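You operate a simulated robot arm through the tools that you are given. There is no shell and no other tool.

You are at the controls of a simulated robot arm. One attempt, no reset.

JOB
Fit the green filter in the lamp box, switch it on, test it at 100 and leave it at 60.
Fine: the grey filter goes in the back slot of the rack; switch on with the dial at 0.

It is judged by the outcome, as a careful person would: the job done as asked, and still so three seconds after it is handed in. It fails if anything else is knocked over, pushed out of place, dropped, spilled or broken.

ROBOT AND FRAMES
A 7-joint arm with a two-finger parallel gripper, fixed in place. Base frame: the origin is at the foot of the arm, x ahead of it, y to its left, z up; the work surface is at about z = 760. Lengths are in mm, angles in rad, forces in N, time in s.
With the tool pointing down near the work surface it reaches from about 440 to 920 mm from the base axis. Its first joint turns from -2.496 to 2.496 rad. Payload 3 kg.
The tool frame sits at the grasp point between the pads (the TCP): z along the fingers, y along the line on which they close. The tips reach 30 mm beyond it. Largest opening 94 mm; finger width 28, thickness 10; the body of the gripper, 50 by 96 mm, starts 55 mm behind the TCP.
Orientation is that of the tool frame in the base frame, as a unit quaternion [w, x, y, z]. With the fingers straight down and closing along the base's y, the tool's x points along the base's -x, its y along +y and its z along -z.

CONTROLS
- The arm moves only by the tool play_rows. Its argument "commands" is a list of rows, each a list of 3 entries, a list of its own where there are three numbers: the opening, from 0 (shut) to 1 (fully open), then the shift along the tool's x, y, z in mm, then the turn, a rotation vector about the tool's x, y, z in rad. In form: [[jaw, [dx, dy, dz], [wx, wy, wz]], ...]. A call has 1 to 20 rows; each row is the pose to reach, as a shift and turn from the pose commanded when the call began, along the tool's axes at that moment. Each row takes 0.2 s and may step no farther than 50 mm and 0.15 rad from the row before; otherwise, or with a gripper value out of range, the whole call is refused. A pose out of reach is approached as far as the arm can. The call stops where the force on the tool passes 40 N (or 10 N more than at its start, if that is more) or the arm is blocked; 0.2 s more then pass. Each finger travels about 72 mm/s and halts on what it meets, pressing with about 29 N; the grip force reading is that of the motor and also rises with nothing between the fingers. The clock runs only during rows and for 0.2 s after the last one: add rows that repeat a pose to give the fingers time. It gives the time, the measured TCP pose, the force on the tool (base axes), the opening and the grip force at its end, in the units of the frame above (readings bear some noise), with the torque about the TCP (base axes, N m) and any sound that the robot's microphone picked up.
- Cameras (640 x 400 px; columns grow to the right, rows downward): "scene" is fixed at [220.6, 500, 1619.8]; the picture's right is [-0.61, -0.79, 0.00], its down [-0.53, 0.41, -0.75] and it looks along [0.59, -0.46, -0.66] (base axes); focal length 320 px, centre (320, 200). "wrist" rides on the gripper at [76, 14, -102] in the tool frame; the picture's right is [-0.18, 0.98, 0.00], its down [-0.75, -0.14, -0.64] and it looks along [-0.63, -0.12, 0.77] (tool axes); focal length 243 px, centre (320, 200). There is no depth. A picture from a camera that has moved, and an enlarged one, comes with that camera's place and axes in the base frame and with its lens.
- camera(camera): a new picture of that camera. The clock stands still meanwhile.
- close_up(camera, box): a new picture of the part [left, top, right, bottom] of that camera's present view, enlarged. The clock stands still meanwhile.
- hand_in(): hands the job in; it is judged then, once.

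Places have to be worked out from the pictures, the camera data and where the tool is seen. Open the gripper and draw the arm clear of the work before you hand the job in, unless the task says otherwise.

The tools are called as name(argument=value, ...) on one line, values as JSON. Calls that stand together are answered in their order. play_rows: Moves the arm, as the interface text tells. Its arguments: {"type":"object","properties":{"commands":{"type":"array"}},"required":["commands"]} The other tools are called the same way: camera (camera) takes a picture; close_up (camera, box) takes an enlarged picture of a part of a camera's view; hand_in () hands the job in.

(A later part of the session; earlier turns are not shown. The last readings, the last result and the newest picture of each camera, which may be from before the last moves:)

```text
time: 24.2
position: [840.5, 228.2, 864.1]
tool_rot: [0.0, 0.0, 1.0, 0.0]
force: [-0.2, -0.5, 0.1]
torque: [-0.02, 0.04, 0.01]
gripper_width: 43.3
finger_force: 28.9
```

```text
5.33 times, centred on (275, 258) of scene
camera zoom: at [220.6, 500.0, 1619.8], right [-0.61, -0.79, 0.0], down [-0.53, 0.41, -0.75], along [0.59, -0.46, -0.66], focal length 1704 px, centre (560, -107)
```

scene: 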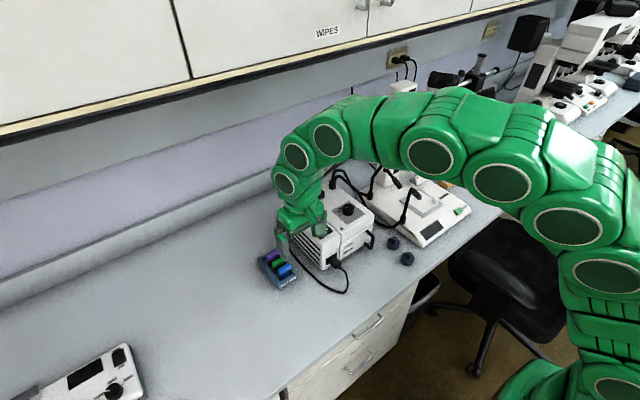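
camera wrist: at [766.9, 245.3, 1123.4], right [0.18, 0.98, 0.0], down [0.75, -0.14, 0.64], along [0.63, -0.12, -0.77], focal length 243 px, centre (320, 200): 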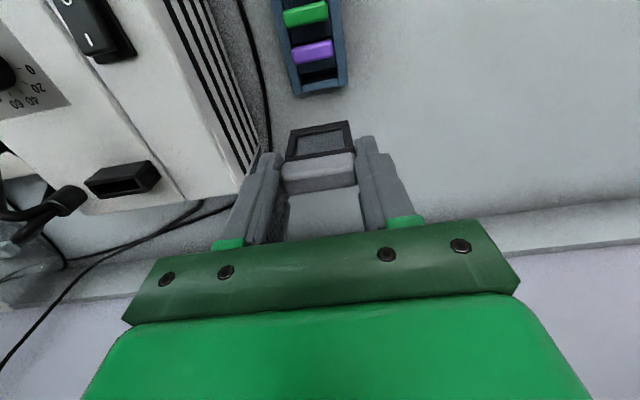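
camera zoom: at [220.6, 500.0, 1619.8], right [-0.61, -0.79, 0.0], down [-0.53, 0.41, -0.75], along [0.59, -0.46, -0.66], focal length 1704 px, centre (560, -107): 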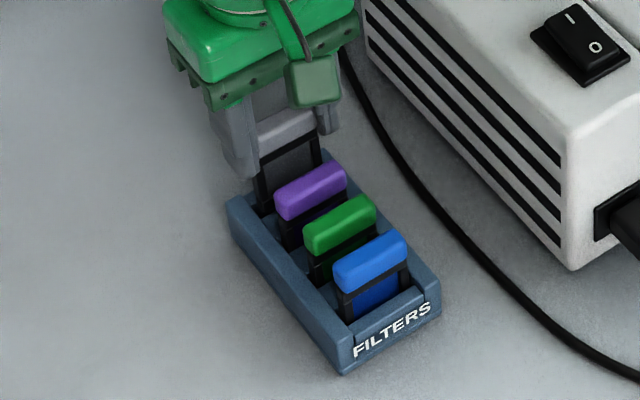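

The arm drifted 2 mm in x while descending, and TCP is now (839.9, 228.6, 864.4). I'll correct by +1.8 in x and +1.1 in y and check again.

play_rows(commands=[[0.2, [-1.8, 1.1, 0], [0, 0, 0]], [0.2, [-1.8, 1.1, 0], [0, 0, 0]], [0.2, [-1.8, 1.1, 0], [0, 0, 0]]])

close_up(camera="wrist", box=[270, 90, 370, 170])

close_up(camera="scene", box=[255, 235, 300, 280])

```text
time: 25.0
position: [842.0, 230.1, 863.8]
tool_rot: [0.0, 0.0, 1.0, 0.001]
force: [-1.0, 0.2, -1.5]
torque: [0.0, 0.01, 0.01]
gripper_width: 43.0
finger_force: 29.3
```

```text
5.00 times, centred on (320, 130) of wrist
camera zoom: at [766.1, 244.2, 966.2], right [0.18, 0.98, 0.0], down [0.75, -0.14, 0.64], along [0.63, -0.12, -0.77], focal length 1213 px, centre (320, 550)
```

zoom: 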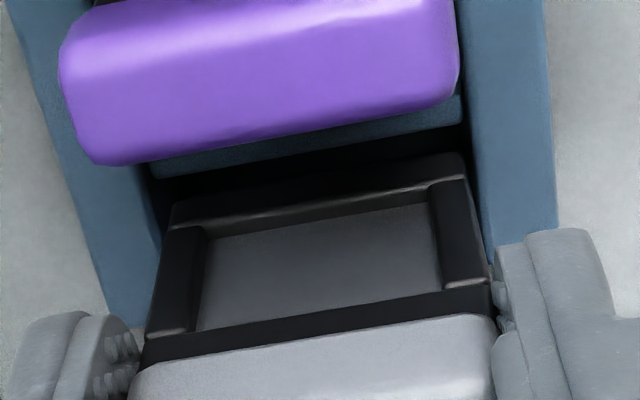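

```text
8.89 times, centred on (278, 258) of scene
camera zoom: at [220.6, 500.0, 1619.8], right [-0.61, -0.79, 0.0], down [-0.53, 0.41, -0.75], along [0.59, -0.46, -0.66], focal length 2841 px, centre (698, -311)
```

zoom: 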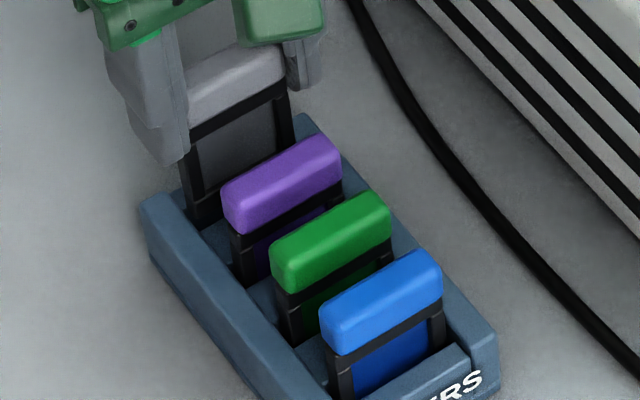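

The frame bottom is now just above the slot with about 2 mm of clearance at the front, and slightly more room on the −y side. I shift −0.6 in y and −0.4 in x and begin inserting gently, 9 mm first.

play_rows(commands=[[0.2, [0.4, -0.6, 0], [0, 0, 0]], [0.2, [0.4, -0.6, 3], [0, 0, 0]], [0.2, [0.4, -0.6, 6], [0, 0, 0]], [0.2, [0.4, -0.6, 9], [0, 0, 0]]])

close_up(camera="wrist", box=[270, 90, 370, 170])

```text
time: 26.0
position: [842.7, 229.2, 854.7]
tool_rot: [-0.001, 0.0, 1.0, 0.0]
force: [0.4, -0.3, -0.6]
torque: [-0.05, -0.02, -0.03]
gripper_width: 42.9
finger_force: 29.0
```

```text
5.00 times, centred on (320, 130) of wrist
camera zoom: at [765.8, 243.9, 957.6], right [0.18, 0.98, 0.0], down [0.75, -0.14, 0.64], along [0.63, -0.12, -0.77], focal length 1213 px, centre (320, 550)
```

zoom: 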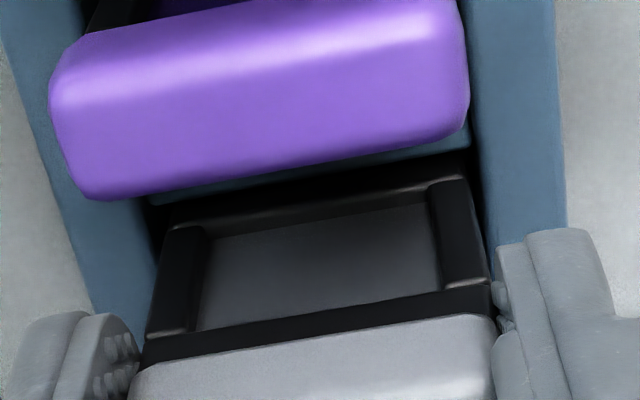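

No contact force, and the frame is entering the slot. I continue down another 12 mm.

play_rows(commands=[[0.2, [0, -0.3, 3], [0, 0, 0]], [0.2, [0, -0.3, 6], [0, 0, 0]], [0.2, [0, -0.3, 9], [0, 0, 0]], [0.2, [0, -0.3, 12], [0, 0, 0]]])

close_up(camera="wrist", box=[240, 60, 400, 180])

close_up(camera="scene", box=[255, 235, 300, 280])

```text
time: 27.0
position: [842.7, 229.4, 843.3]
tool_rot: [0.0, 0.0, 1.0, -0.001]
force: [-0.8, 0.0, 0.2]
torque: [0.0, 0.0, -0.03]
gripper_width: 42.7
finger_force: 29.2
```

```text
3.33 times, centred on (320, 120) of wrist
camera zoom: at [765.9, 243.8, 945.7], right [0.18, 0.98, 0.0], down [0.75, -0.14, 0.64], along [0.63, -0.12, -0.77], focal length 809 px, centre (320, 467)
```

zoom: 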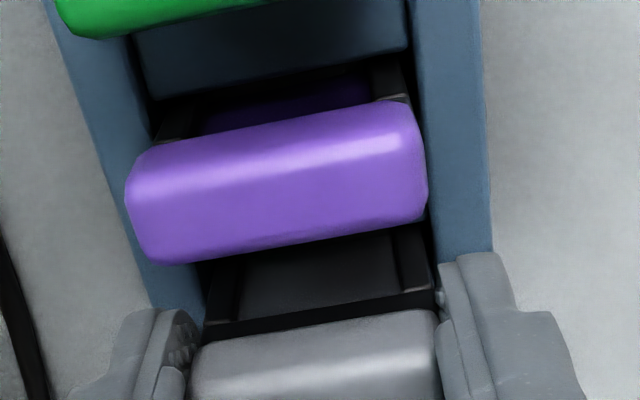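

```text
8.89 times, centred on (278, 258) of scene
camera zoom: at [220.6, 500.0, 1619.8], right [-0.61, -0.79, 0.0], down [-0.53, 0.41, -0.75], along [0.59, -0.46, -0.66], focal length 2841 px, centre (698, -311)
```

zoom: 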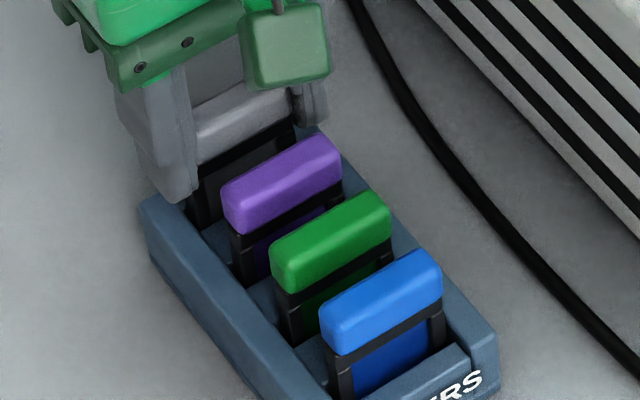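

The grey handle still sits roughly 8 mm higher than its neighbours, with no contact yet. I continue down in small steps, watching the force.

play_rows(commands=[[0.2, [0, 0, 2], [0, 0, 0]], [0.2, [0, 0, 4], [0, 0, 0]], [0.2, [0, 0, 6], [0, 0, 0]]])

close_up(camera="scene", box=[255, 235, 300, 280])

```text
time: 27.8
position: [841.9, 230.1, 837.7]
tool_rot: [0.0, 0.0, 1.0, 0.001]
force: [-0.2, 0.8, 3.6]
torque: [0.07, 0.0, 0.02]
gripper_width: 43.0
finger_force: 28.9
```

```text
8.89 times, centred on (278, 258) of scene
camera zoom: at [220.6, 500.0, 1619.8], right [-0.61, -0.79, 0.0], down [-0.53, 0.41, -0.75], along [0.59, -0.46, -0.66], focal length 2841 px, centre (698, -311)
```

zoom: 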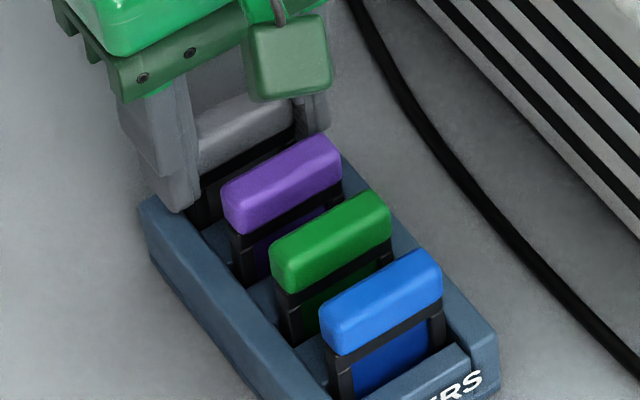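

A force of 3.6 N upward suggests the frame is reaching the slot floor. I press 1.5 mm more to confirm it is seated.

play_rows(commands=[[0.2, [0, 0, 1], [0, 0, 0]], [0.2, [0, 0, 1.5], [0, 0, 0]]])

close_up(camera="wrist", box=[240, 60, 400, 180])

```text
time: 28.4
position: [842.6, 228.8, 837.1]
tool_rot: [0.0, 0.0, 1.0, 0.0]
force: [1.7, 2.3, 14.7]
torque: [0.13, -0.12, 0.03]
gripper_width: 43.2
finger_force: 29.2
```

```text
3.33 times, centred on (320, 120) of wrist
camera zoom: at [766.0, 243.2, 939.3], right [0.18, 0.98, 0.0], down [0.75, -0.14, 0.64], along [0.63, -0.12, -0.77], focal length 809 px, centre (320, 467)
```

zoom: 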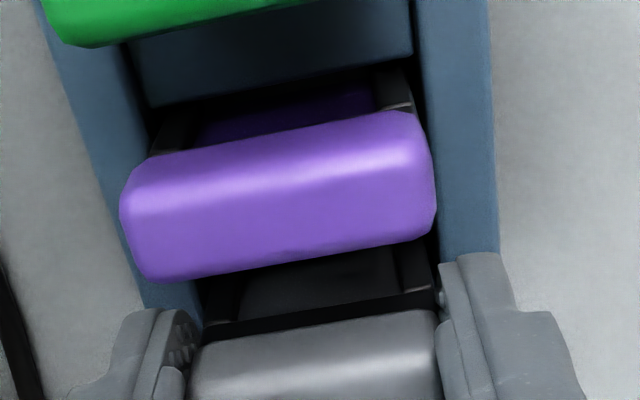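

Firm contact at 14.7 N with TCP z=837.3, so the grey filter is seated. I relax the push, open the jaws and rise.

play_rows(commands=[[0.2, [0, 0, -1.3], [0, 0, 0]], [0.45, [0, 0, -1.3], [0, 0, 0]], [0.66, [0, 0, -1.3], [0, 0, 0]], [0.66, [0, 0, -1.3], [0, 0, 0]], [0.66, [0, 0, -10], [0, 0, 0]], [0.66, [0, 0, -25], [0, 0, 0]], [0.66, [0, 0, -50], [0, 0, 0]], [0.66, [0, 0, -90], [0, 0, 0]], [0.66, [0, 0, -90], [0, 0, 0]]])

camera(camera="wrist")

close_up(camera="scene", box=[245, 230, 310, 295])

```text
time: 30.4
position: [843.4, 229.9, 921.8]
tool_rot: [-0.001, 0.001, 1.0, 0.0]
force: [0.3, -0.7, 0.0]
torque: [-0.02, 0.03, -0.02]
gripper_width: 62.1
finger_force: 0.1
```

```text
taken
camera wrist: at [766.9, 244.7, 1025.0], right [0.18, 0.98, 0.0], down [0.75, -0.14, 0.64], along [0.63, -0.12, -0.77], focal length 243 px, centre (320, 200)
```

wrist: 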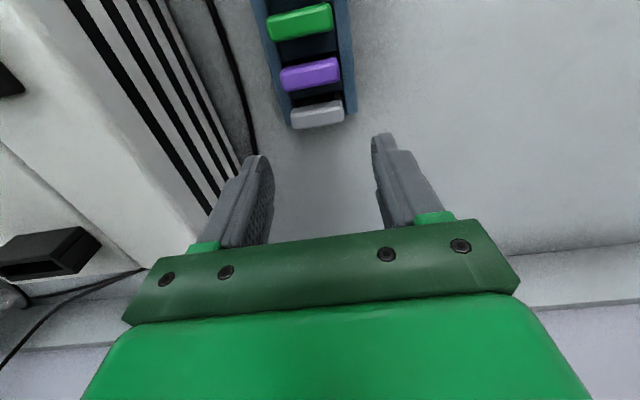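

```text
6.15 times, centred on (278, 262) of scene
camera zoom: at [220.6, 500.0, 1619.8], right [-0.61, -0.79, 0.0], down [-0.53, 0.41, -0.75], along [0.59, -0.46, -0.66], focal length 1967 px, centre (582, -185)
```

zoom: 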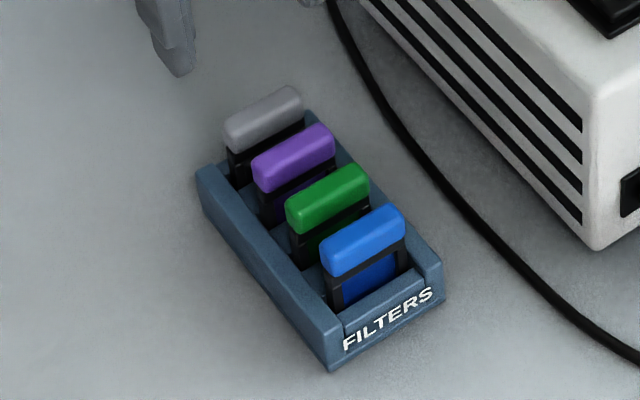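

The grey filter sits level with the others in the back slot and the rack has not moved. Now I move above the green filter near (778.5, 229.6).

play_rows(commands=[[0.74, [32, -0.5, 0], [0, 0, 0]], [0.74, [64.4, -1.1, 0], [0, 0, 0]], [0.74, [64.4, -1.1, 20], [0, 0, 0]], [0.74, [64.4, -1.1, 40], [0, 0, 0]], [0.74, [64.4, -1.1, 53], [0, 0, 0]], [0.74, [64.4, -1.1, 53], [0, 0, 0]], [0.74, [64.4, -1.1, 53], [0, 0, 0]]])

close_up(camera="wrist", box=[240, 120, 400, 240])

close_up(camera="scene", box=[245, 230, 310, 295])

```text
time: 32.0
position: [779.2, 226.4, 873.5]
tool_rot: [0.0, 0.0, 1.0, 0.0]
force: [-0.3, -0.5, 0.4]
torque: [-0.02, -0.01, -0.02]
gripper_width: 69.5
finger_force: 0.0
```

```text
3.33 times, centred on (320, 180) of wrist
camera zoom: at [702.1, 241.2, 974.7], right [0.18, 0.98, 0.0], down [0.75, -0.14, 0.64], along [0.63, -0.12, -0.77], focal length 809 px, centre (320, 267)
```

zoom: 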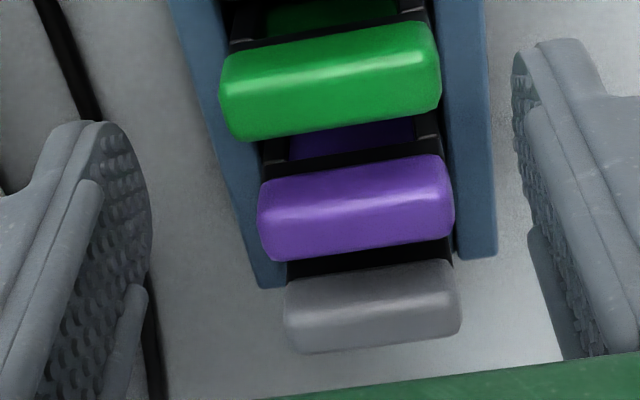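

```text
6.15 times, centred on (278, 262) of scene
camera zoom: at [220.6, 500.0, 1619.8], right [-0.61, -0.79, 0.0], down [-0.53, 0.41, -0.75], along [0.59, -0.46, -0.66], focal length 1967 px, centre (582, -185)
```

zoom: 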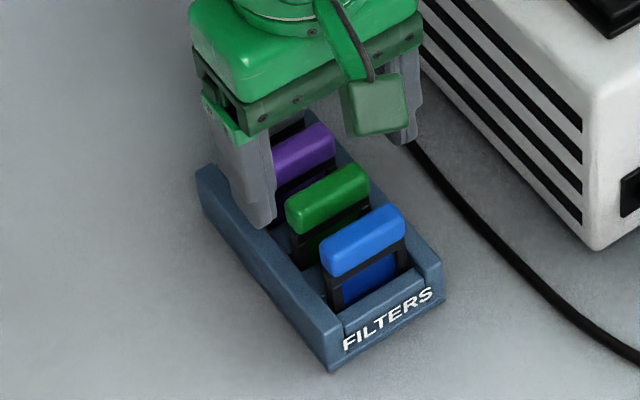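

The green handle centre works out to (778.8, 229.0, 821). I correct to (778.5, 229.0) and descend to just above the grip height used for the grey one.

play_rows(commands=[[0.74, [-0.4, 1.8, 8], [0, 0, 0]], [0.74, [-0.4, 1.8, 16], [0, 0, 0]], [0.74, [-0.4, 1.8, 24], [0, 0, 0]], [0.74, [-0.4, 1.8, 32], [0, 0, 0]], [0.74, [-0.4, 1.8, 32], [0, 0, 0]], [0.74, [-0.4, 1.8, 32], [0, 0, 0]]])

close_up(camera="wrist", box=[240, 90, 400, 210])

```text
time: 33.4
position: [780.5, 229.1, 842.2]
tool_rot: [0.0, 0.0, 1.0, 0.0]
force: [-0.3, -0.1, 0.3]
torque: [0.01, 0.01, 0.04]
gripper_width: 69.4
finger_force: 0.0
```

```text
3.33 times, centred on (320, 150) of wrist
camera zoom: at [702.9, 243.9, 943.8], right [0.18, 0.98, 0.0], down [0.75, -0.14, 0.64], along [0.63, -0.12, -0.77], focal length 809 px, centre (320, 367)
```

zoom: 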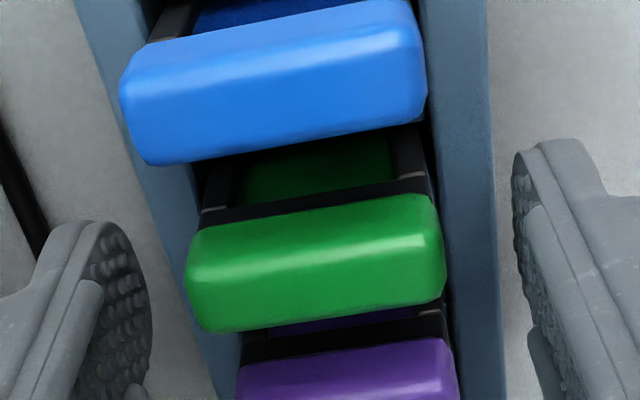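

The green handle is centred between the open pads. I nudge y by −0.9 mm, go down 4 mm and grip.

play_rows(commands=[[0.74, [-0.3, -0.9, 2], [0, 0, 0]], [0.74, [-0.3, -0.9, 4.2], [0, 0, 0]], [0.74, [-0.3, -0.9, 4.2], [0, 0, 0]], [0.4, [-0.3, -0.9, 4.2], [0, 0, 0]], [0.3, [-0.3, -0.9, 4.2], [0, 0, 0]], [0.2, [-0.3, -0.9, 4.2], [0, 0, 0]], [0.2, [-0.3, -0.9, 4.2], [0, 0, 0]]])

close_up(camera="wrist", box=[240, 90, 400, 210])

```text
time: 35.0
position: [779.3, 229.5, 836.2]
tool_rot: [0.0, 0.0, 1.0, 0.0]
force: [-0.9, -1.0, 1.5]
torque: [-0.05, 0.0, 0.0]
gripper_width: 43.1
finger_force: 29.2
```

```text
3.33 times, centred on (320, 150) of wrist
camera zoom: at [703.5, 243.3, 939.9], right [0.18, 0.98, 0.0], down [0.75, -0.14, 0.64], along [0.63, -0.12, -0.77], focal length 809 px, centre (320, 367)
```

zoom: 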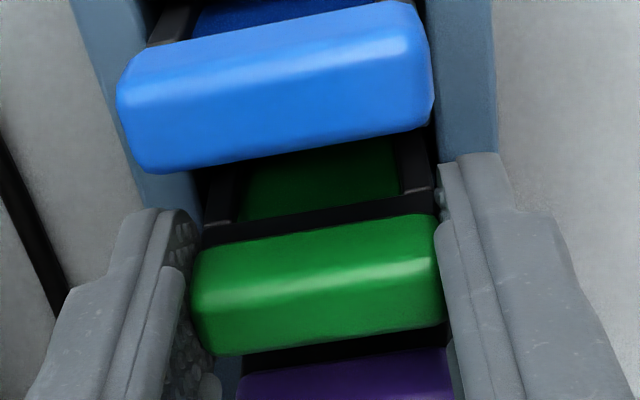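

Gripped the green filter: width 43.1 mm at TCP (779.5, 229.3, 837.9). I lift it straight up out of the rack.

play_rows(commands=[[0.2, [0, 0, -5], [0, 0, 0]], [0.2, [0, 0, -12], [0, 0, 0]], [0.2, [0, 0, -20], [0, 0, 0]], [0.2, [0, 0, -30], [0, 0, 0]], [0.2, [0, 0, -42], [0, 0, 0]], [0.2, [0, 0, -56], [0, 0, 0]], [0.2, [0, 0, -72], [0, 0, 0]], [0.2, [0, 0, -100], [0, 0, 0]], [0.2, [0, 0, -140], [0, 0, 0]], [0.2, [0, 0, -182], [0, 0, 0]], [0.2, [0, 0, -182], [0, 0, 0]], [0.2, [0, 0, -182], [0, 0, 0]]])

close_up(camera="wrist", box=[240, 90, 400, 210])

close_up(camera="scene", box=[225, 180, 345, 300])

```text
time: 37.6
position: [777.9, 228.3, 1019.4]
tool_rot: [0.0, 0.0, 1.0, 0.0]
force: [-0.3, -0.4, 0.3]
torque: [0.04, -0.01, 0.0]
gripper_width: 42.9
finger_force: 29.5
```

```text
3.33 times, centred on (320, 150) of wrist
camera zoom: at [701.5, 243.3, 1121.9], right [0.18, 0.98, 0.0], down [0.75, -0.14, 0.64], along [0.63, -0.12, -0.77], focal length 809 px, centre (320, 367)
```

zoom: 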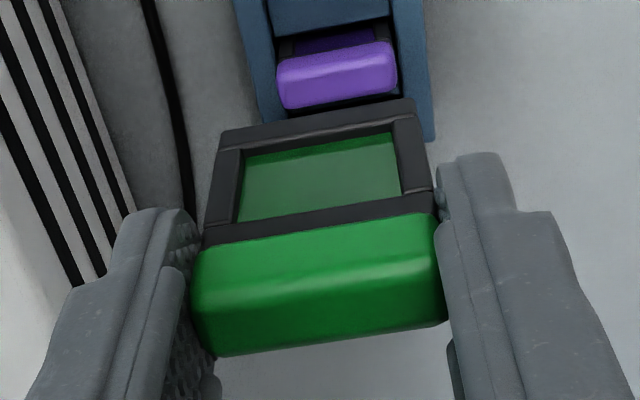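

```text
3.33 times, centred on (285, 240) of scene
camera zoom: at [220.6, 500.0, 1619.8], right [-0.61, -0.79, 0.0], down [-0.53, 0.41, -0.75], along [0.59, -0.46, -0.66], focal length 1065 px, centre (437, 67)
```

zoom: 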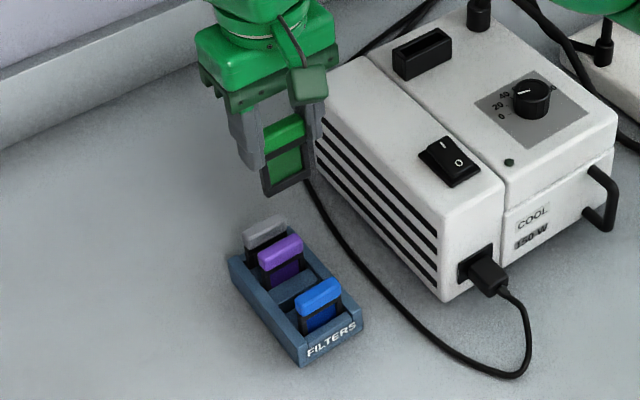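

Green is out and hanging true, and the rack, grey, purple and blue are undisturbed. I carry it over to the lamp box, stopping just above and slightly short of the holder at (872, 10.3, 1022).

play_rows(commands=[[0.2, [-5, -20, -2], [0, 0, 0]], [0.2, [-15, -52, -2], [0, 0, 0]], [0.2, [-28, -86, -2], [0, 0, 0]], [0.2, [-42, -120, -2], [0, 0, 0]], [0.2, [-56, -154, -2], [0, 0, 0]], [0.2, [-70, -186, -2], [0, 0, 0]], [0.2, [-84, -208, -2], [0, 0, 0]], [0.2, [-94.5, -219, -2], [0, 0, 0]], [0.2, [-94.5, -219, -2], [0, 0, 0]], [0.2, [-94.5, -219, -2], [0, 0, 0]]])

close_up(camera="wrist", box=[240, 60, 400, 180])

close_up(camera="scene", box=[310, 155, 370, 215])

```text
time: 39.8
position: [871.2, 8.9, 1021.8]
tool_rot: [0.0, 0.0, 1.0, 0.0]
force: [-0.1, 0.6, -0.4]
torque: [0.01, 0.0, 0.02]
gripper_width: 42.8
finger_force: 29.1
```

```text
3.33 times, centred on (320, 120) of wrist
camera zoom: at [794.3, 22.3, 1124.0], right [0.18, 0.98, 0.0], down [0.75, -0.14, 0.64], along [0.63, -0.12, -0.77], focal length 809 px, centre (320, 467)
```

zoom: 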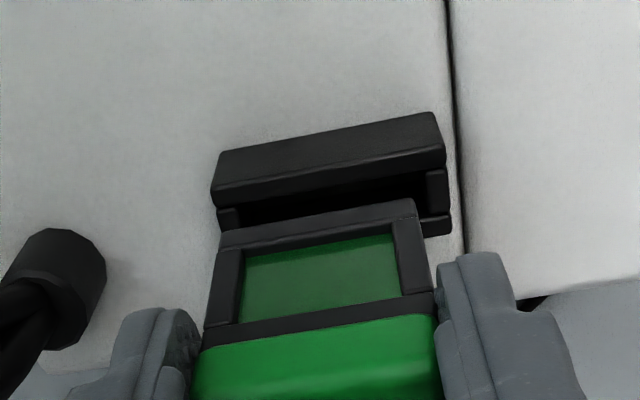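

```text
6.67 times, centred on (340, 185) of scene
camera zoom: at [220.6, 500.0, 1619.8], right [-0.61, -0.79, 0.0], down [-0.53, 0.41, -0.75], along [0.59, -0.46, -0.66], focal length 2130 px, centre (187, 300)
```

zoom: 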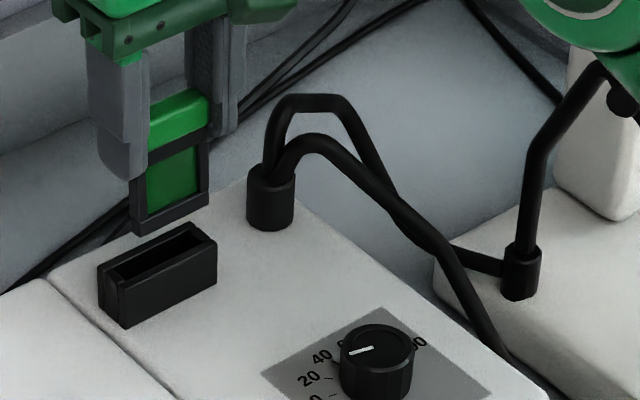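

The holder slot is partly hidden, so I move to the planned insertion point (878.2, 10.3) to see slot and frame together.

play_rows(commands=[[0.2, [-7.9, 2.0, 0], [0, 0, 0]], [0.2, [-7.9, 2.0, 0], [0, 0, 0]], [0.2, [-7.9, 2.0, 0], [0, 0, 0]]])

close_up(camera="wrist", box=[270, 60, 370, 140])

close_up(camera="wrist", box=[240, 90, 400, 210])

```text
time: 40.6
position: [879.9, 10.9, 1022.2]
tool_rot: [0.0, -0.001, 1.0, -0.001]
force: [0.7, 0.3, -1.3]
torque: [-0.01, 0.0, 0.0]
gripper_width: 43.0
finger_force: 28.9
```

```text
5.00 times, centred on (320, 100) of wrist
camera zoom: at [803.5, 24.7, 1124.7], right [0.18, 0.98, 0.0], down [0.75, -0.14, 0.64], along [0.63, -0.12, -0.77], focal length 1213 px, centre (320, 700)
```

zoom: 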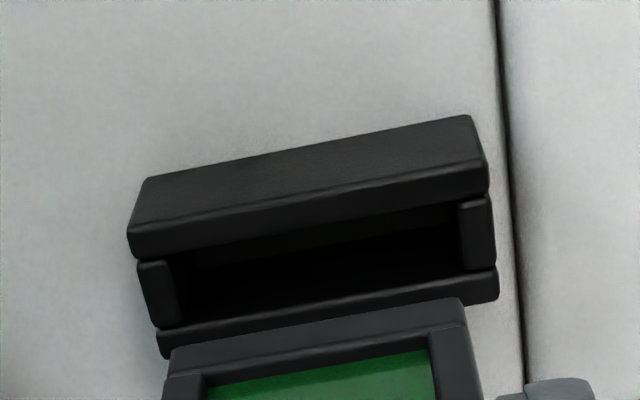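

```text
3.33 times, centred on (320, 150) of wrist
camera zoom: at [803.5, 24.7, 1124.7], right [0.18, 0.98, 0.0], down [0.75, -0.14, 0.64], along [0.63, -0.12, -0.77], focal length 809 px, centre (320, 367)
```

zoom: 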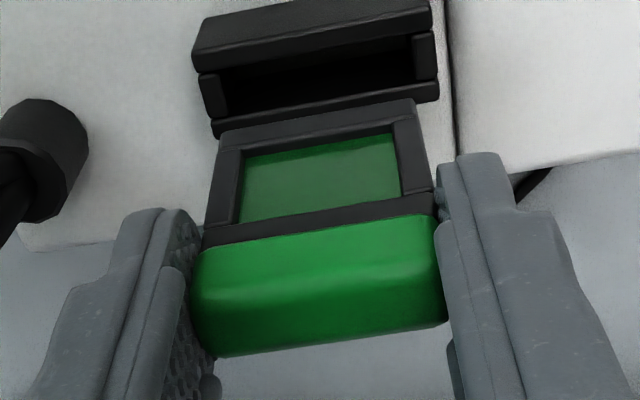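

Slot spans about x 870–882.7 and y −14–35, with the holder top near z≈920.5. I shift −1.5 mm in x and lower until the frame is about 4 mm above the slot, to compare the gaps directly.

play_rows(commands=[[0.2, [1.5, -0.3, 8], [0, 0, 0]], [0.2, [1.5, -0.3, 16], [0, 0, 0]], [0.2, [1.5, -0.3, 24], [0, 0, 0]], [0.2, [1.5, -0.3, 24], [0, 0, 0]], [0.2, [1.5, -0.3, 24], [0, 0, 0]]])

close_up(camera="wrist", box=[270, 80, 370, 160])

close_up(camera="scene", box=[315, 170, 355, 210])

```text
time: 41.8
position: [880.0, 10.9, 995.7]
tool_rot: [0.0, 0.0, 1.0, 0.0]
force: [-0.2, 0.2, -0.2]
torque: [-0.01, 0.0, 0.0]
gripper_width: 42.8
finger_force: 28.5
```

```text
5.00 times, centred on (320, 120) of wrist
camera zoom: at [803.4, 25.3, 1098.9], right [0.18, 0.98, 0.0], down [0.75, -0.14, 0.64], along [0.63, -0.12, -0.77], focal length 1213 px, centre (320, 600)
```

zoom: 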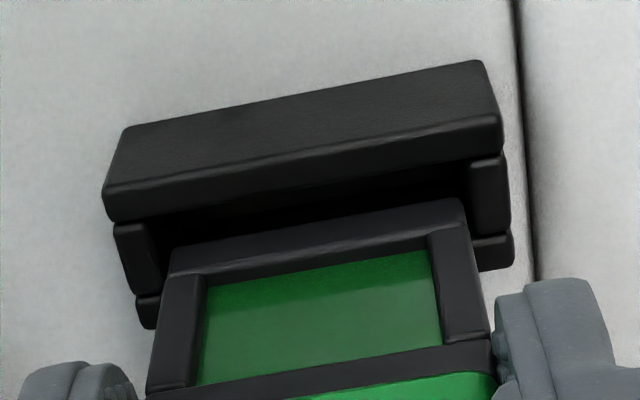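

```text
10.00 times, centred on (335, 190) of scene
camera zoom: at [220.6, 500.0, 1619.8], right [-0.61, -0.79, 0.0], down [-0.53, 0.41, -0.75], along [0.59, -0.46, -0.66], focal length 3196 px, centre (170, 300)
```

zoom: 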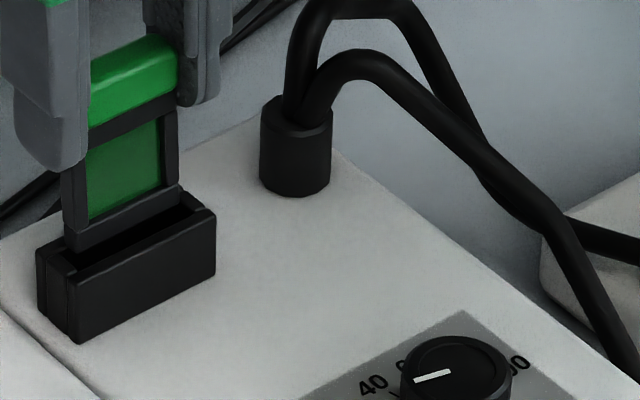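

The frame is about 2 mm too far toward +x relative to the slot: slot 870.3–883.3, frame roughly 875–884. I shift −2.2 in x and −0.6 in y at this height and re-check.

play_rows(commands=[[0.2, [2.2, -0.6, 0], [0, 0, 0]], [0.2, [2.2, -0.6, 0], [0, 0, 0]], [0.2, [2.2, -0.6, 0], [0, 0, 0]]])

close_up(camera="wrist", box=[270, 80, 370, 160])

```text
time: 42.6
position: [879.4, 10.5, 995.7]
tool_rot: [0.0, -0.001, 1.0, 0.0]
force: [0.0, 0.2, -1.3]
torque: [-0.03, 0.02, -0.01]
gripper_width: 43.0
finger_force: 29.0
```

```text
5.00 times, centred on (320, 120) of wrist
camera zoom: at [801.7, 25.4, 1098.9], right [0.18, 0.98, 0.0], down [0.75, -0.14, 0.64], along [0.63, -0.12, -0.77], focal length 1213 px, centre (320, 600)
```

zoom: 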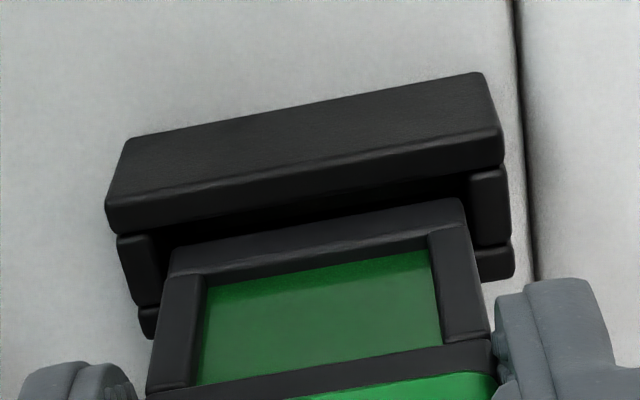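

Now the frame front is about 2.9 mm behind the slot's front edge and nearly centred. I adjust −0.9 in x and −0.5 in y, then descend 8 mm gently into the slot.

play_rows(commands=[[0.2, [0.9, -0.5, 0], [0, 0, 0]], [0.2, [0.9, -0.5, 0], [0, 0, 0]], [0.2, [0.9, -0.5, 3], [0, 0, 0]], [0.2, [0.9, -0.5, 6], [0, 0, 0]], [0.2, [0.9, -0.5, 8], [0, 0, 0]]])

close_up(camera="wrist", box=[270, 80, 370, 160])

close_up(camera="scene", box=[315, 170, 355, 210])

```text
time: 43.8
position: [877.4, 11.5, 988.3]
tool_rot: [0.0, 0.0, 1.0, 0.0]
force: [0.7, 0.5, 0.0]
torque: [0.01, 0.02, 0.02]
gripper_width: 43.0
finger_force: 29.0
```

```text
5.00 times, centred on (320, 120) of wrist
camera zoom: at [800.8, 25.3, 1090.8], right [0.18, 0.98, 0.0], down [0.75, -0.14, 0.64], along [0.63, -0.12, -0.77], focal length 1213 px, centre (320, 600)
```

zoom: 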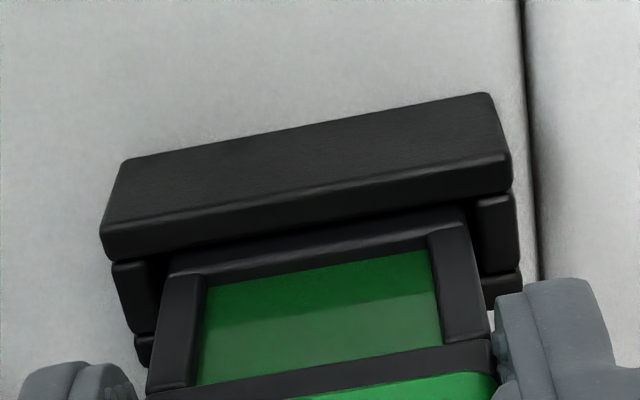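

```text
10.00 times, centred on (335, 190) of scene
camera zoom: at [220.6, 500.0, 1619.8], right [-0.61, -0.79, 0.0], down [-0.53, 0.41, -0.75], along [0.59, -0.46, -0.66], focal length 3196 px, centre (170, 300)
```

zoom: 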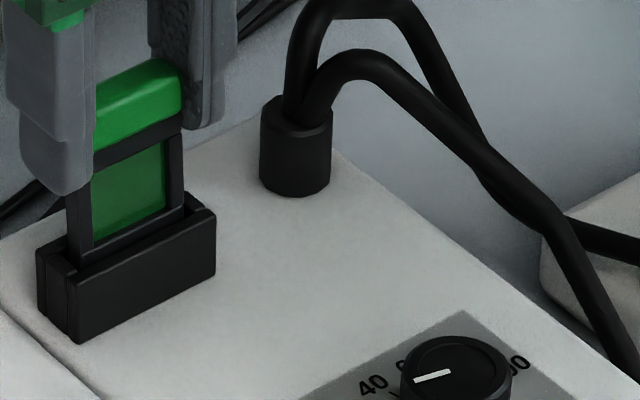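

It is entering freely with no contact forces. I continue down to about 3 mm above the seated height.

play_rows(commands=[[0.2, [0, -0.3, 4], [0, 0, 0]], [0.2, [0, -0.3, 8], [0, 0, 0]], [0.2, [0, -0.3, 12], [0, 0, 0]], [0.2, [0, -0.3, 15], [0, 0, 0]], [0.2, [0, -0.3, 18], [0, 0, 0]]])

close_up(camera="scene", box=[315, 170, 355, 210])

close_up(camera="wrist", box=[240, 90, 400, 210])

```text
time: 45.0
position: [877.0, 10.0, 969.0]
tool_rot: [-0.001, 0.0, 1.0, 0.0]
force: [-0.1, -0.1, 0.3]
torque: [-0.01, 0.04, 0.01]
gripper_width: 43.0
finger_force: 29.1
```

```text
10.00 times, centred on (335, 190) of scene
camera zoom: at [220.6, 500.0, 1619.8], right [-0.61, -0.79, 0.0], down [-0.53, 0.41, -0.75], along [0.59, -0.46, -0.66], focal length 3196 px, centre (170, 300)
```

zoom: 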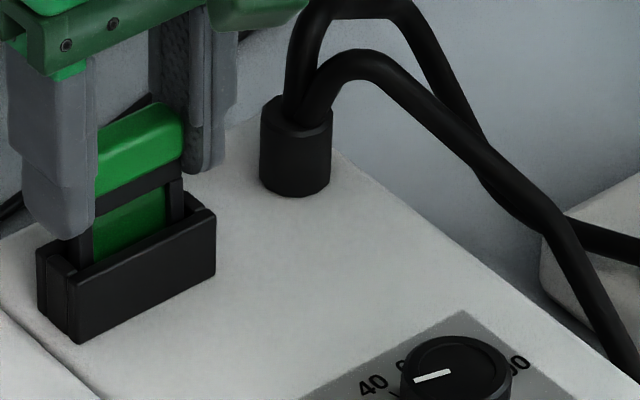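

```text
3.33 times, centred on (320, 150) of wrist
camera zoom: at [800.9, 25.0, 1071.9], right [0.18, 0.98, 0.0], down [0.75, -0.14, 0.64], along [0.63, -0.12, -0.77], focal length 809 px, centre (320, 367)
```

zoom: 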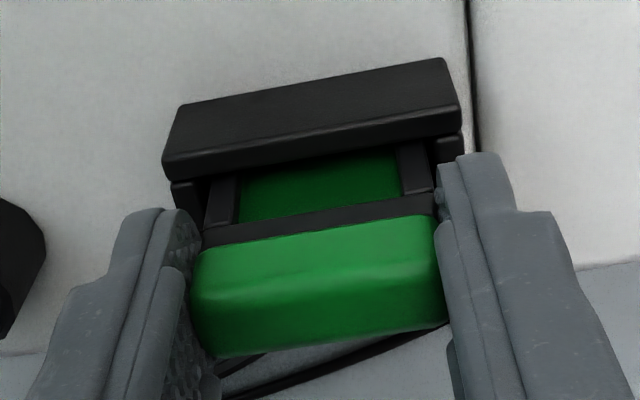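

TCP is at z=969.9 with no contact yet, and seating is expected near 967.5. I push gently 2 mm, then another 1.5 mm.

play_rows(commands=[[0.2, [0, 0, 1], [0, 0, 0]], [0.2, [0, 0, 2], [0, 0, 0]]])

play_rows(commands=[[0.2, [0, 0, 0.8], [0, 0, 0]], [0.2, [0, 0, 1.5], [0, 0, 0]]])

```text
time: 45.6
position: [878.2, 11.4, 968.0]
tool_rot: [0.0, 0.0, 1.0, 0.0]
force: [0.7, -0.3, 0.3]
torque: [0.01, -0.03, -0.03]
gripper_width: 43.2
finger_force: 28.7
```

```text
time: 46.2
position: [876.5, 9.9, 967.1]
tool_rot: [0.0, 0.0, 1.0, 0.0]
force: [2.6, 1.1, 5.8]
torque: [0.04, -0.17, 0.04]
gripper_width: 43.2
finger_force: 28.5
```

Contact begins with 5.8 N at z≈967, as expected. One more small push confirms seating.

play_rows(commands=[[0.2, [0, 0, 0.7], [0, 0, 0]], [0.2, [0, 0, 1.2], [0, 0, 0]]])

close_up(camera="scene", box=[315, 170, 355, 210])

close_up(camera="wrist", box=[240, 90, 400, 210])

```text
time: 46.8
position: [877.6, 9.9, 964.9]
tool_rot: [0.001, 0.0, 1.0, 0.0]
force: [4.0, -2.7, 17.0]
torque: [-0.15, -0.29, 0.0]
gripper_width: 43.1
finger_force: 29.2
```

```text
10.00 times, centred on (335, 190) of scene
camera zoom: at [220.6, 500.0, 1619.8], right [-0.61, -0.79, 0.0], down [-0.53, 0.41, -0.75], along [0.59, -0.46, -0.66], focal length 3196 px, centre (170, 300)
```

zoom: 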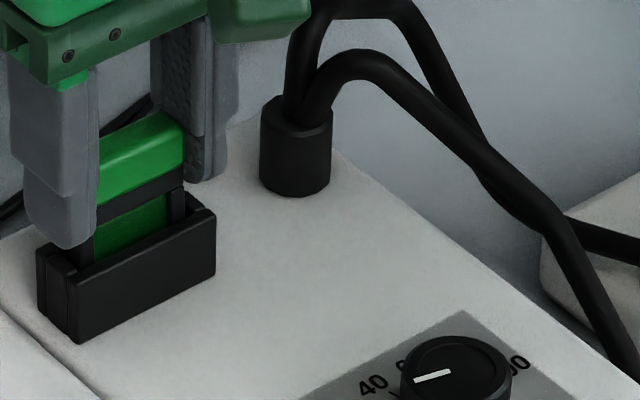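

```text
3.33 times, centred on (320, 150) of wrist
camera zoom: at [799.8, 25.0, 1068.3], right [0.18, 0.98, 0.0], down [0.75, -0.14, 0.64], along [0.63, -0.12, -0.77], focal length 809 px, centre (320, 367)
```

zoom: 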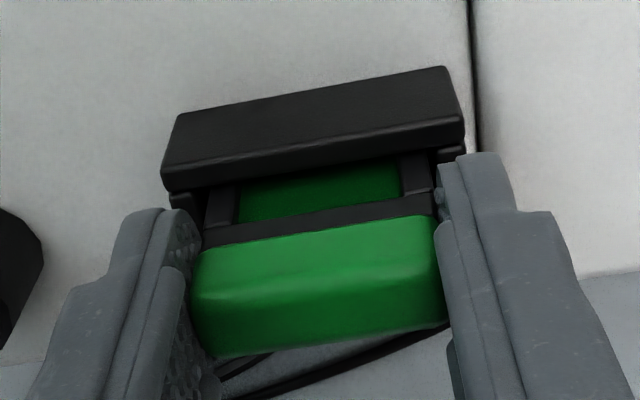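

Seated with 17 N at z≈966.3, matching where the grey filter sat. I relax, open, and rise clear.

play_rows(commands=[[0.2, [0, 0, -1.5], [0, 0, 0]], [0.2, [0, 0, -1.5], [0, 0, 0]], [0.5, [0, 0, -1.5], [0, 0, 0]], [0.7, [0, 0, -1.5], [0, 0, 0]], [0.7, [0, 0, -1.5], [0, 0, 0]], [0.7, [0, 0, -10], [0, 0, 0]], [0.7, [0, 0, -25], [0, 0, 0]], [0.7, [0, 0, -45], [0, 0, 0]], [0.7, [30, 0, -65], [0, 0, 0]], [0.7, [60, 0, -85], [0, 0, 0]], [0.7, [60, 0, -85], [0, 0, 0]]])

camera(camera="wrist")

close_up(camera="scene", box=[300, 165, 390, 255])

```text
time: 49.2
position: [812.5, 9.2, 1048.8]
tool_rot: [-0.001, -0.001, 1.0, 0.0]
force: [0.5, 0.2, 0.1]
torque: [0.0, 0.0, 0.0]
gripper_width: 65.9
finger_force: 0.1
```

```text
taken
camera wrist: at [737.3, 23.9, 1151.2], right [0.18, 0.98, 0.0], down [0.75, -0.14, 0.64], along [0.63, -0.12, -0.77], focal length 243 px, centre (320, 200)
```

wrist: 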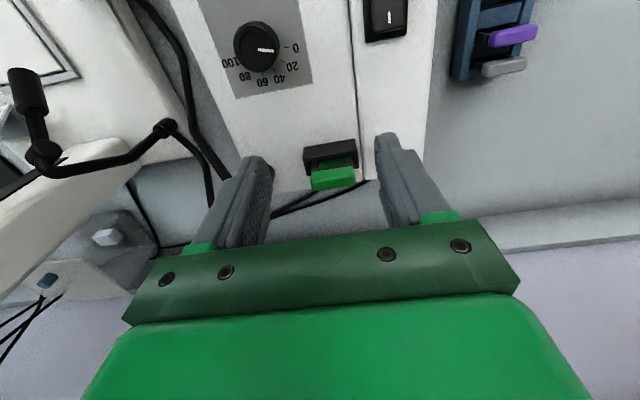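

```text
4.44 times, centred on (345, 210) of scene
camera zoom: at [220.6, 500.0, 1619.8], right [-0.61, -0.79, 0.0], down [-0.53, 0.41, -0.75], along [0.59, -0.46, -0.66], focal length 1420 px, centre (209, 156)
```

zoom: 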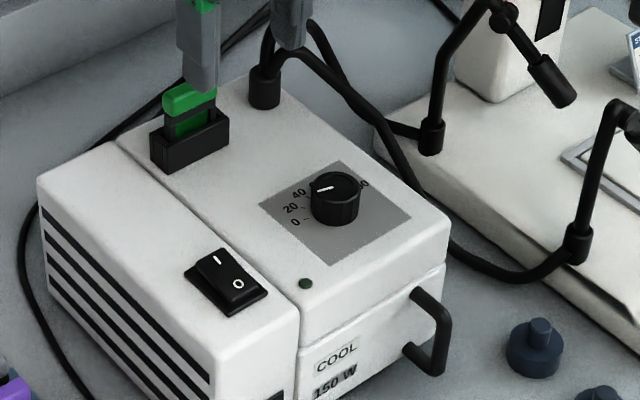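

Green is fitted in the holder. Now I enlarge the dial from this nearly vertical viewpoint to read the pointer and scale angles.

close_up(camera="wrist", box=[195, 0, 325, 105])

close_up(camera="scene", box=[330, 185, 395, 235])

```text
3.81 times, centred on (260, 52) of wrist
camera zoom: at [737.3, 23.9, 1151.2], right [0.18, 0.98, 0.0], down [0.75, -0.14, 0.64], along [0.63, -0.12, -0.77], focal length 924 px, centre (549, 762)
```

zoom: 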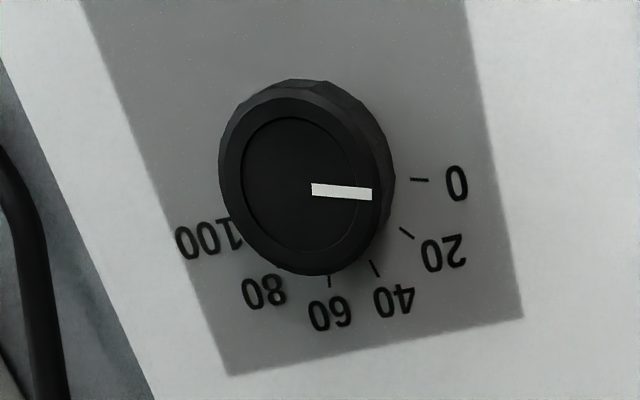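

```text
8.00 times, centred on (362, 210) of scene
camera zoom: at [220.6, 500.0, 1619.8], right [-0.61, -0.79, 0.0], down [-0.53, 0.41, -0.75], along [0.59, -0.46, -0.66], focal length 2556 px, centre (-20, 120)
```

zoom: 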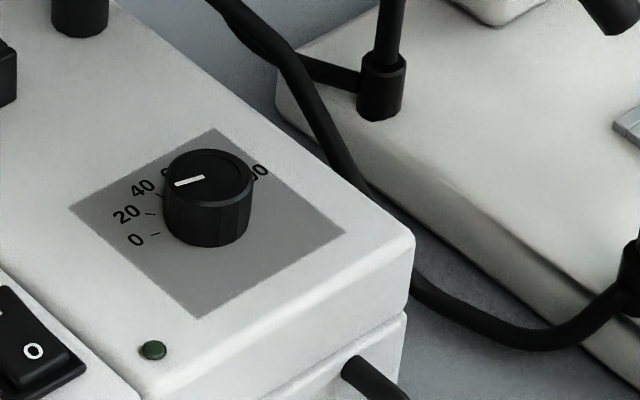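

The tick circle fits centre ≈(758.5, −36.3), with 0 at about +72° and 100 at about −66° (27.7° per 20). The pointer seems at or slightly past the 0 tick. I move the wrist camera closer, almost vertically over the dial, to read it exactly.

play_rows(commands=[[0.66, [-3, -20, 0], [0, 0, 0]], [0.66, [-6, -40, 10], [0, 0, 0]], [0.66, [-9, -60, 30], [0, 0, 0]], [0.66, [-9, -60, 55], [0, 0, 0]], [0.66, [-9, -60, 74], [0, 0, 0]], [0.66, [-9, -60, 74], [0, 0, 0]], [0.66, [-9, -60, 74], [0, 0, 0]]])

camera(camera="wrist")

close_up(camera="wrist", box=[260, 0, 400, 110])

```text
time: 50.8
position: [828.1, -49.8, 977.1]
tool_rot: [0.0, 0.0, 1.0, 0.0]
force: [-0.6, -0.1, -0.1]
torque: [0.01, -0.07, 0.01]
gripper_width: 61.8
finger_force: 0.1
```

```text
taken
camera wrist: at [751.1, -35.2, 1079.9], right [0.18, 0.98, 0.0], down [0.75, -0.14, 0.64], along [0.63, -0.12, -0.77], focal length 243 px, centre (320, 200)
```

wrist: 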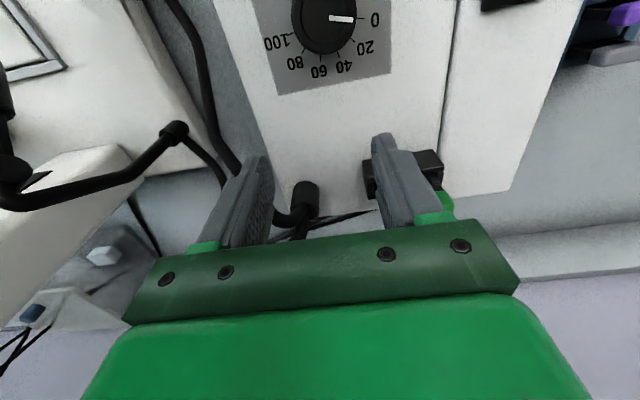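

```text
3.64 times, centred on (330, 55) of wrist
camera zoom: at [751.1, -35.2, 1079.9], right [0.18, 0.98, 0.0], down [0.75, -0.14, 0.64], along [0.63, -0.12, -0.77], focal length 882 px, centre (284, 727)
```

zoom: 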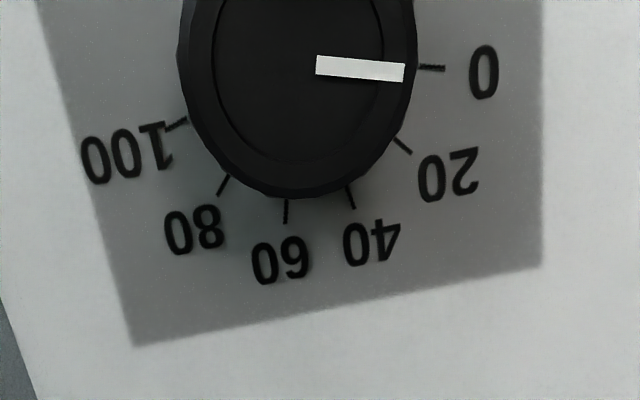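

From here the ticks fit a circle centred at (759.1, −34.6), with 0 at +75° and 100 at −75° (1.5° per unit). The pointer is parallel to the 0 tick at about 75°, so the dial appears to be at 0 already. I'll enlarge once more to be sure.

close_up(camera="wrist", box=[285, 0, 385, 50])

close_up(camera="scene", box=[335, 195, 380, 225])

```text
6.40 times, centred on (335, 25) of wrist
camera zoom: at [751.1, -35.2, 1079.9], right [0.18, 0.98, 0.0], down [0.75, -0.14, 0.64], along [0.63, -0.12, -0.77], focal length 1553 px, centre (224, 1320)
```

zoom: 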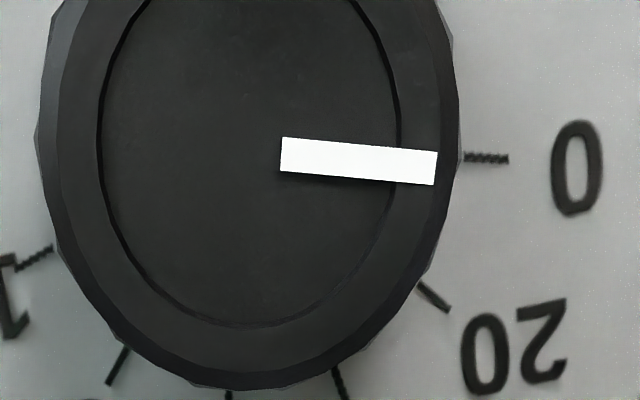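

```text
13.33 times, centred on (358, 210) of scene
camera zoom: at [220.6, 500.0, 1619.8], right [-0.61, -0.79, 0.0], down [-0.53, 0.41, -0.75], along [0.59, -0.46, -0.66], focal length 4261 px, centre (-180, 67)
```

zoom: 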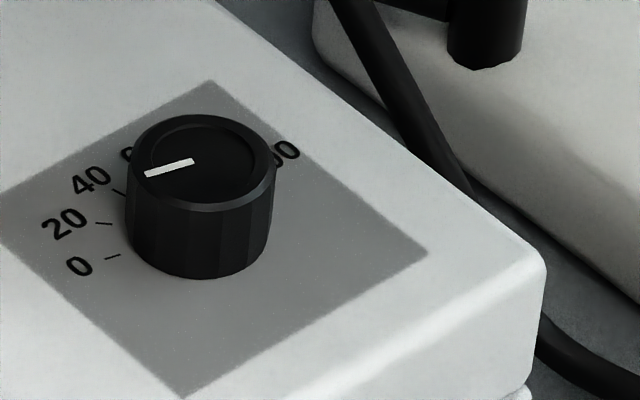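

The pointer angle is 75.6° against 75° for zero, so the dial is at 0 and I leave it untouched. Next I inspect the rocker switch closely from above.

play_rows(commands=[[0.4, [2, 10, -20], [0, 0, 0]], [0.2, [3, 45, -20], [0, 0, 0]], [0, [4, 80, -20], [0, 0, 0]], [0, [5, 112, -20], [0, 0, 0]], [0, [5, 112, -20], [0, 0, 0]], [0, [5, 112, -20], [0, 0, 0]]])

camera(camera="wrist")

close_up(camera="wrist", box=[260, 0, 400, 110])

close_up(camera="scene", box=[310, 205, 355, 240])

```text
time: 52.2
position: [820.5, 62.6, 995.2]
tool_rot: [0.0, 0.0, 1.0, 0.0]
force: [0.5, 0.5, -0.2]
torque: [0.01, -0.01, 0.03]
gripper_width: 0.1
finger_force: 28.8
```

```text
taken
camera wrist: at [743.5, 77.5, 1097.5], right [0.18, 0.98, 0.0], down [0.75, -0.14, 0.64], along [0.63, -0.12, -0.77], focal length 243 px, centre (320, 200)
```

wrist: 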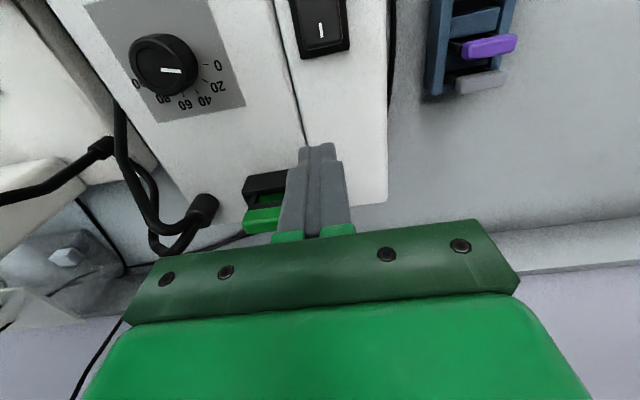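

```text
3.64 times, centred on (330, 55) of wrist
camera zoom: at [743.5, 77.5, 1097.5], right [0.18, 0.98, 0.0], down [0.75, -0.14, 0.64], along [0.63, -0.12, -0.77], focal length 882 px, centre (284, 727)
```

zoom: 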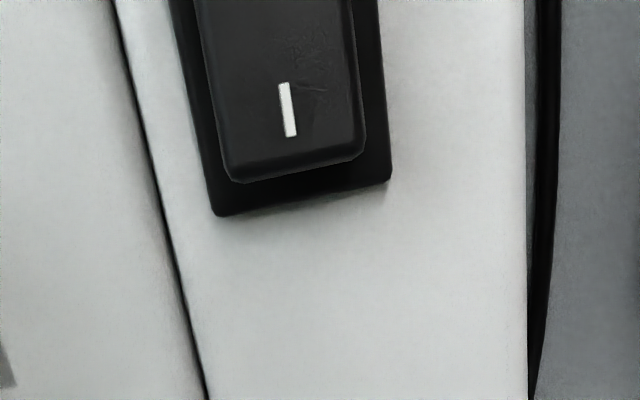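

```text
11.43 times, centred on (332, 222) of scene
camera zoom: at [220.6, 500.0, 1619.8], right [-0.61, -0.79, 0.0], down [-0.53, 0.41, -0.75], along [0.59, -0.46, -0.66], focal length 3652 px, centre (177, -57)
```

zoom: 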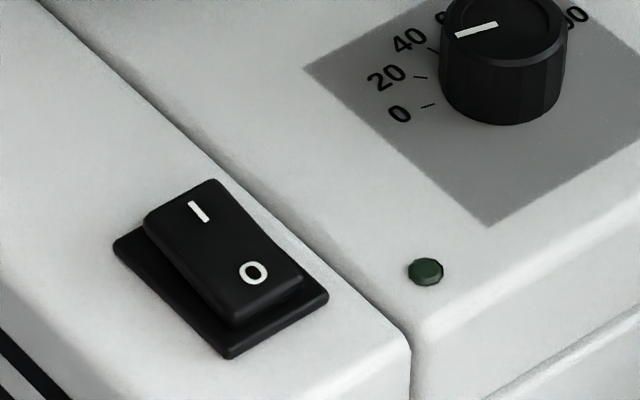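

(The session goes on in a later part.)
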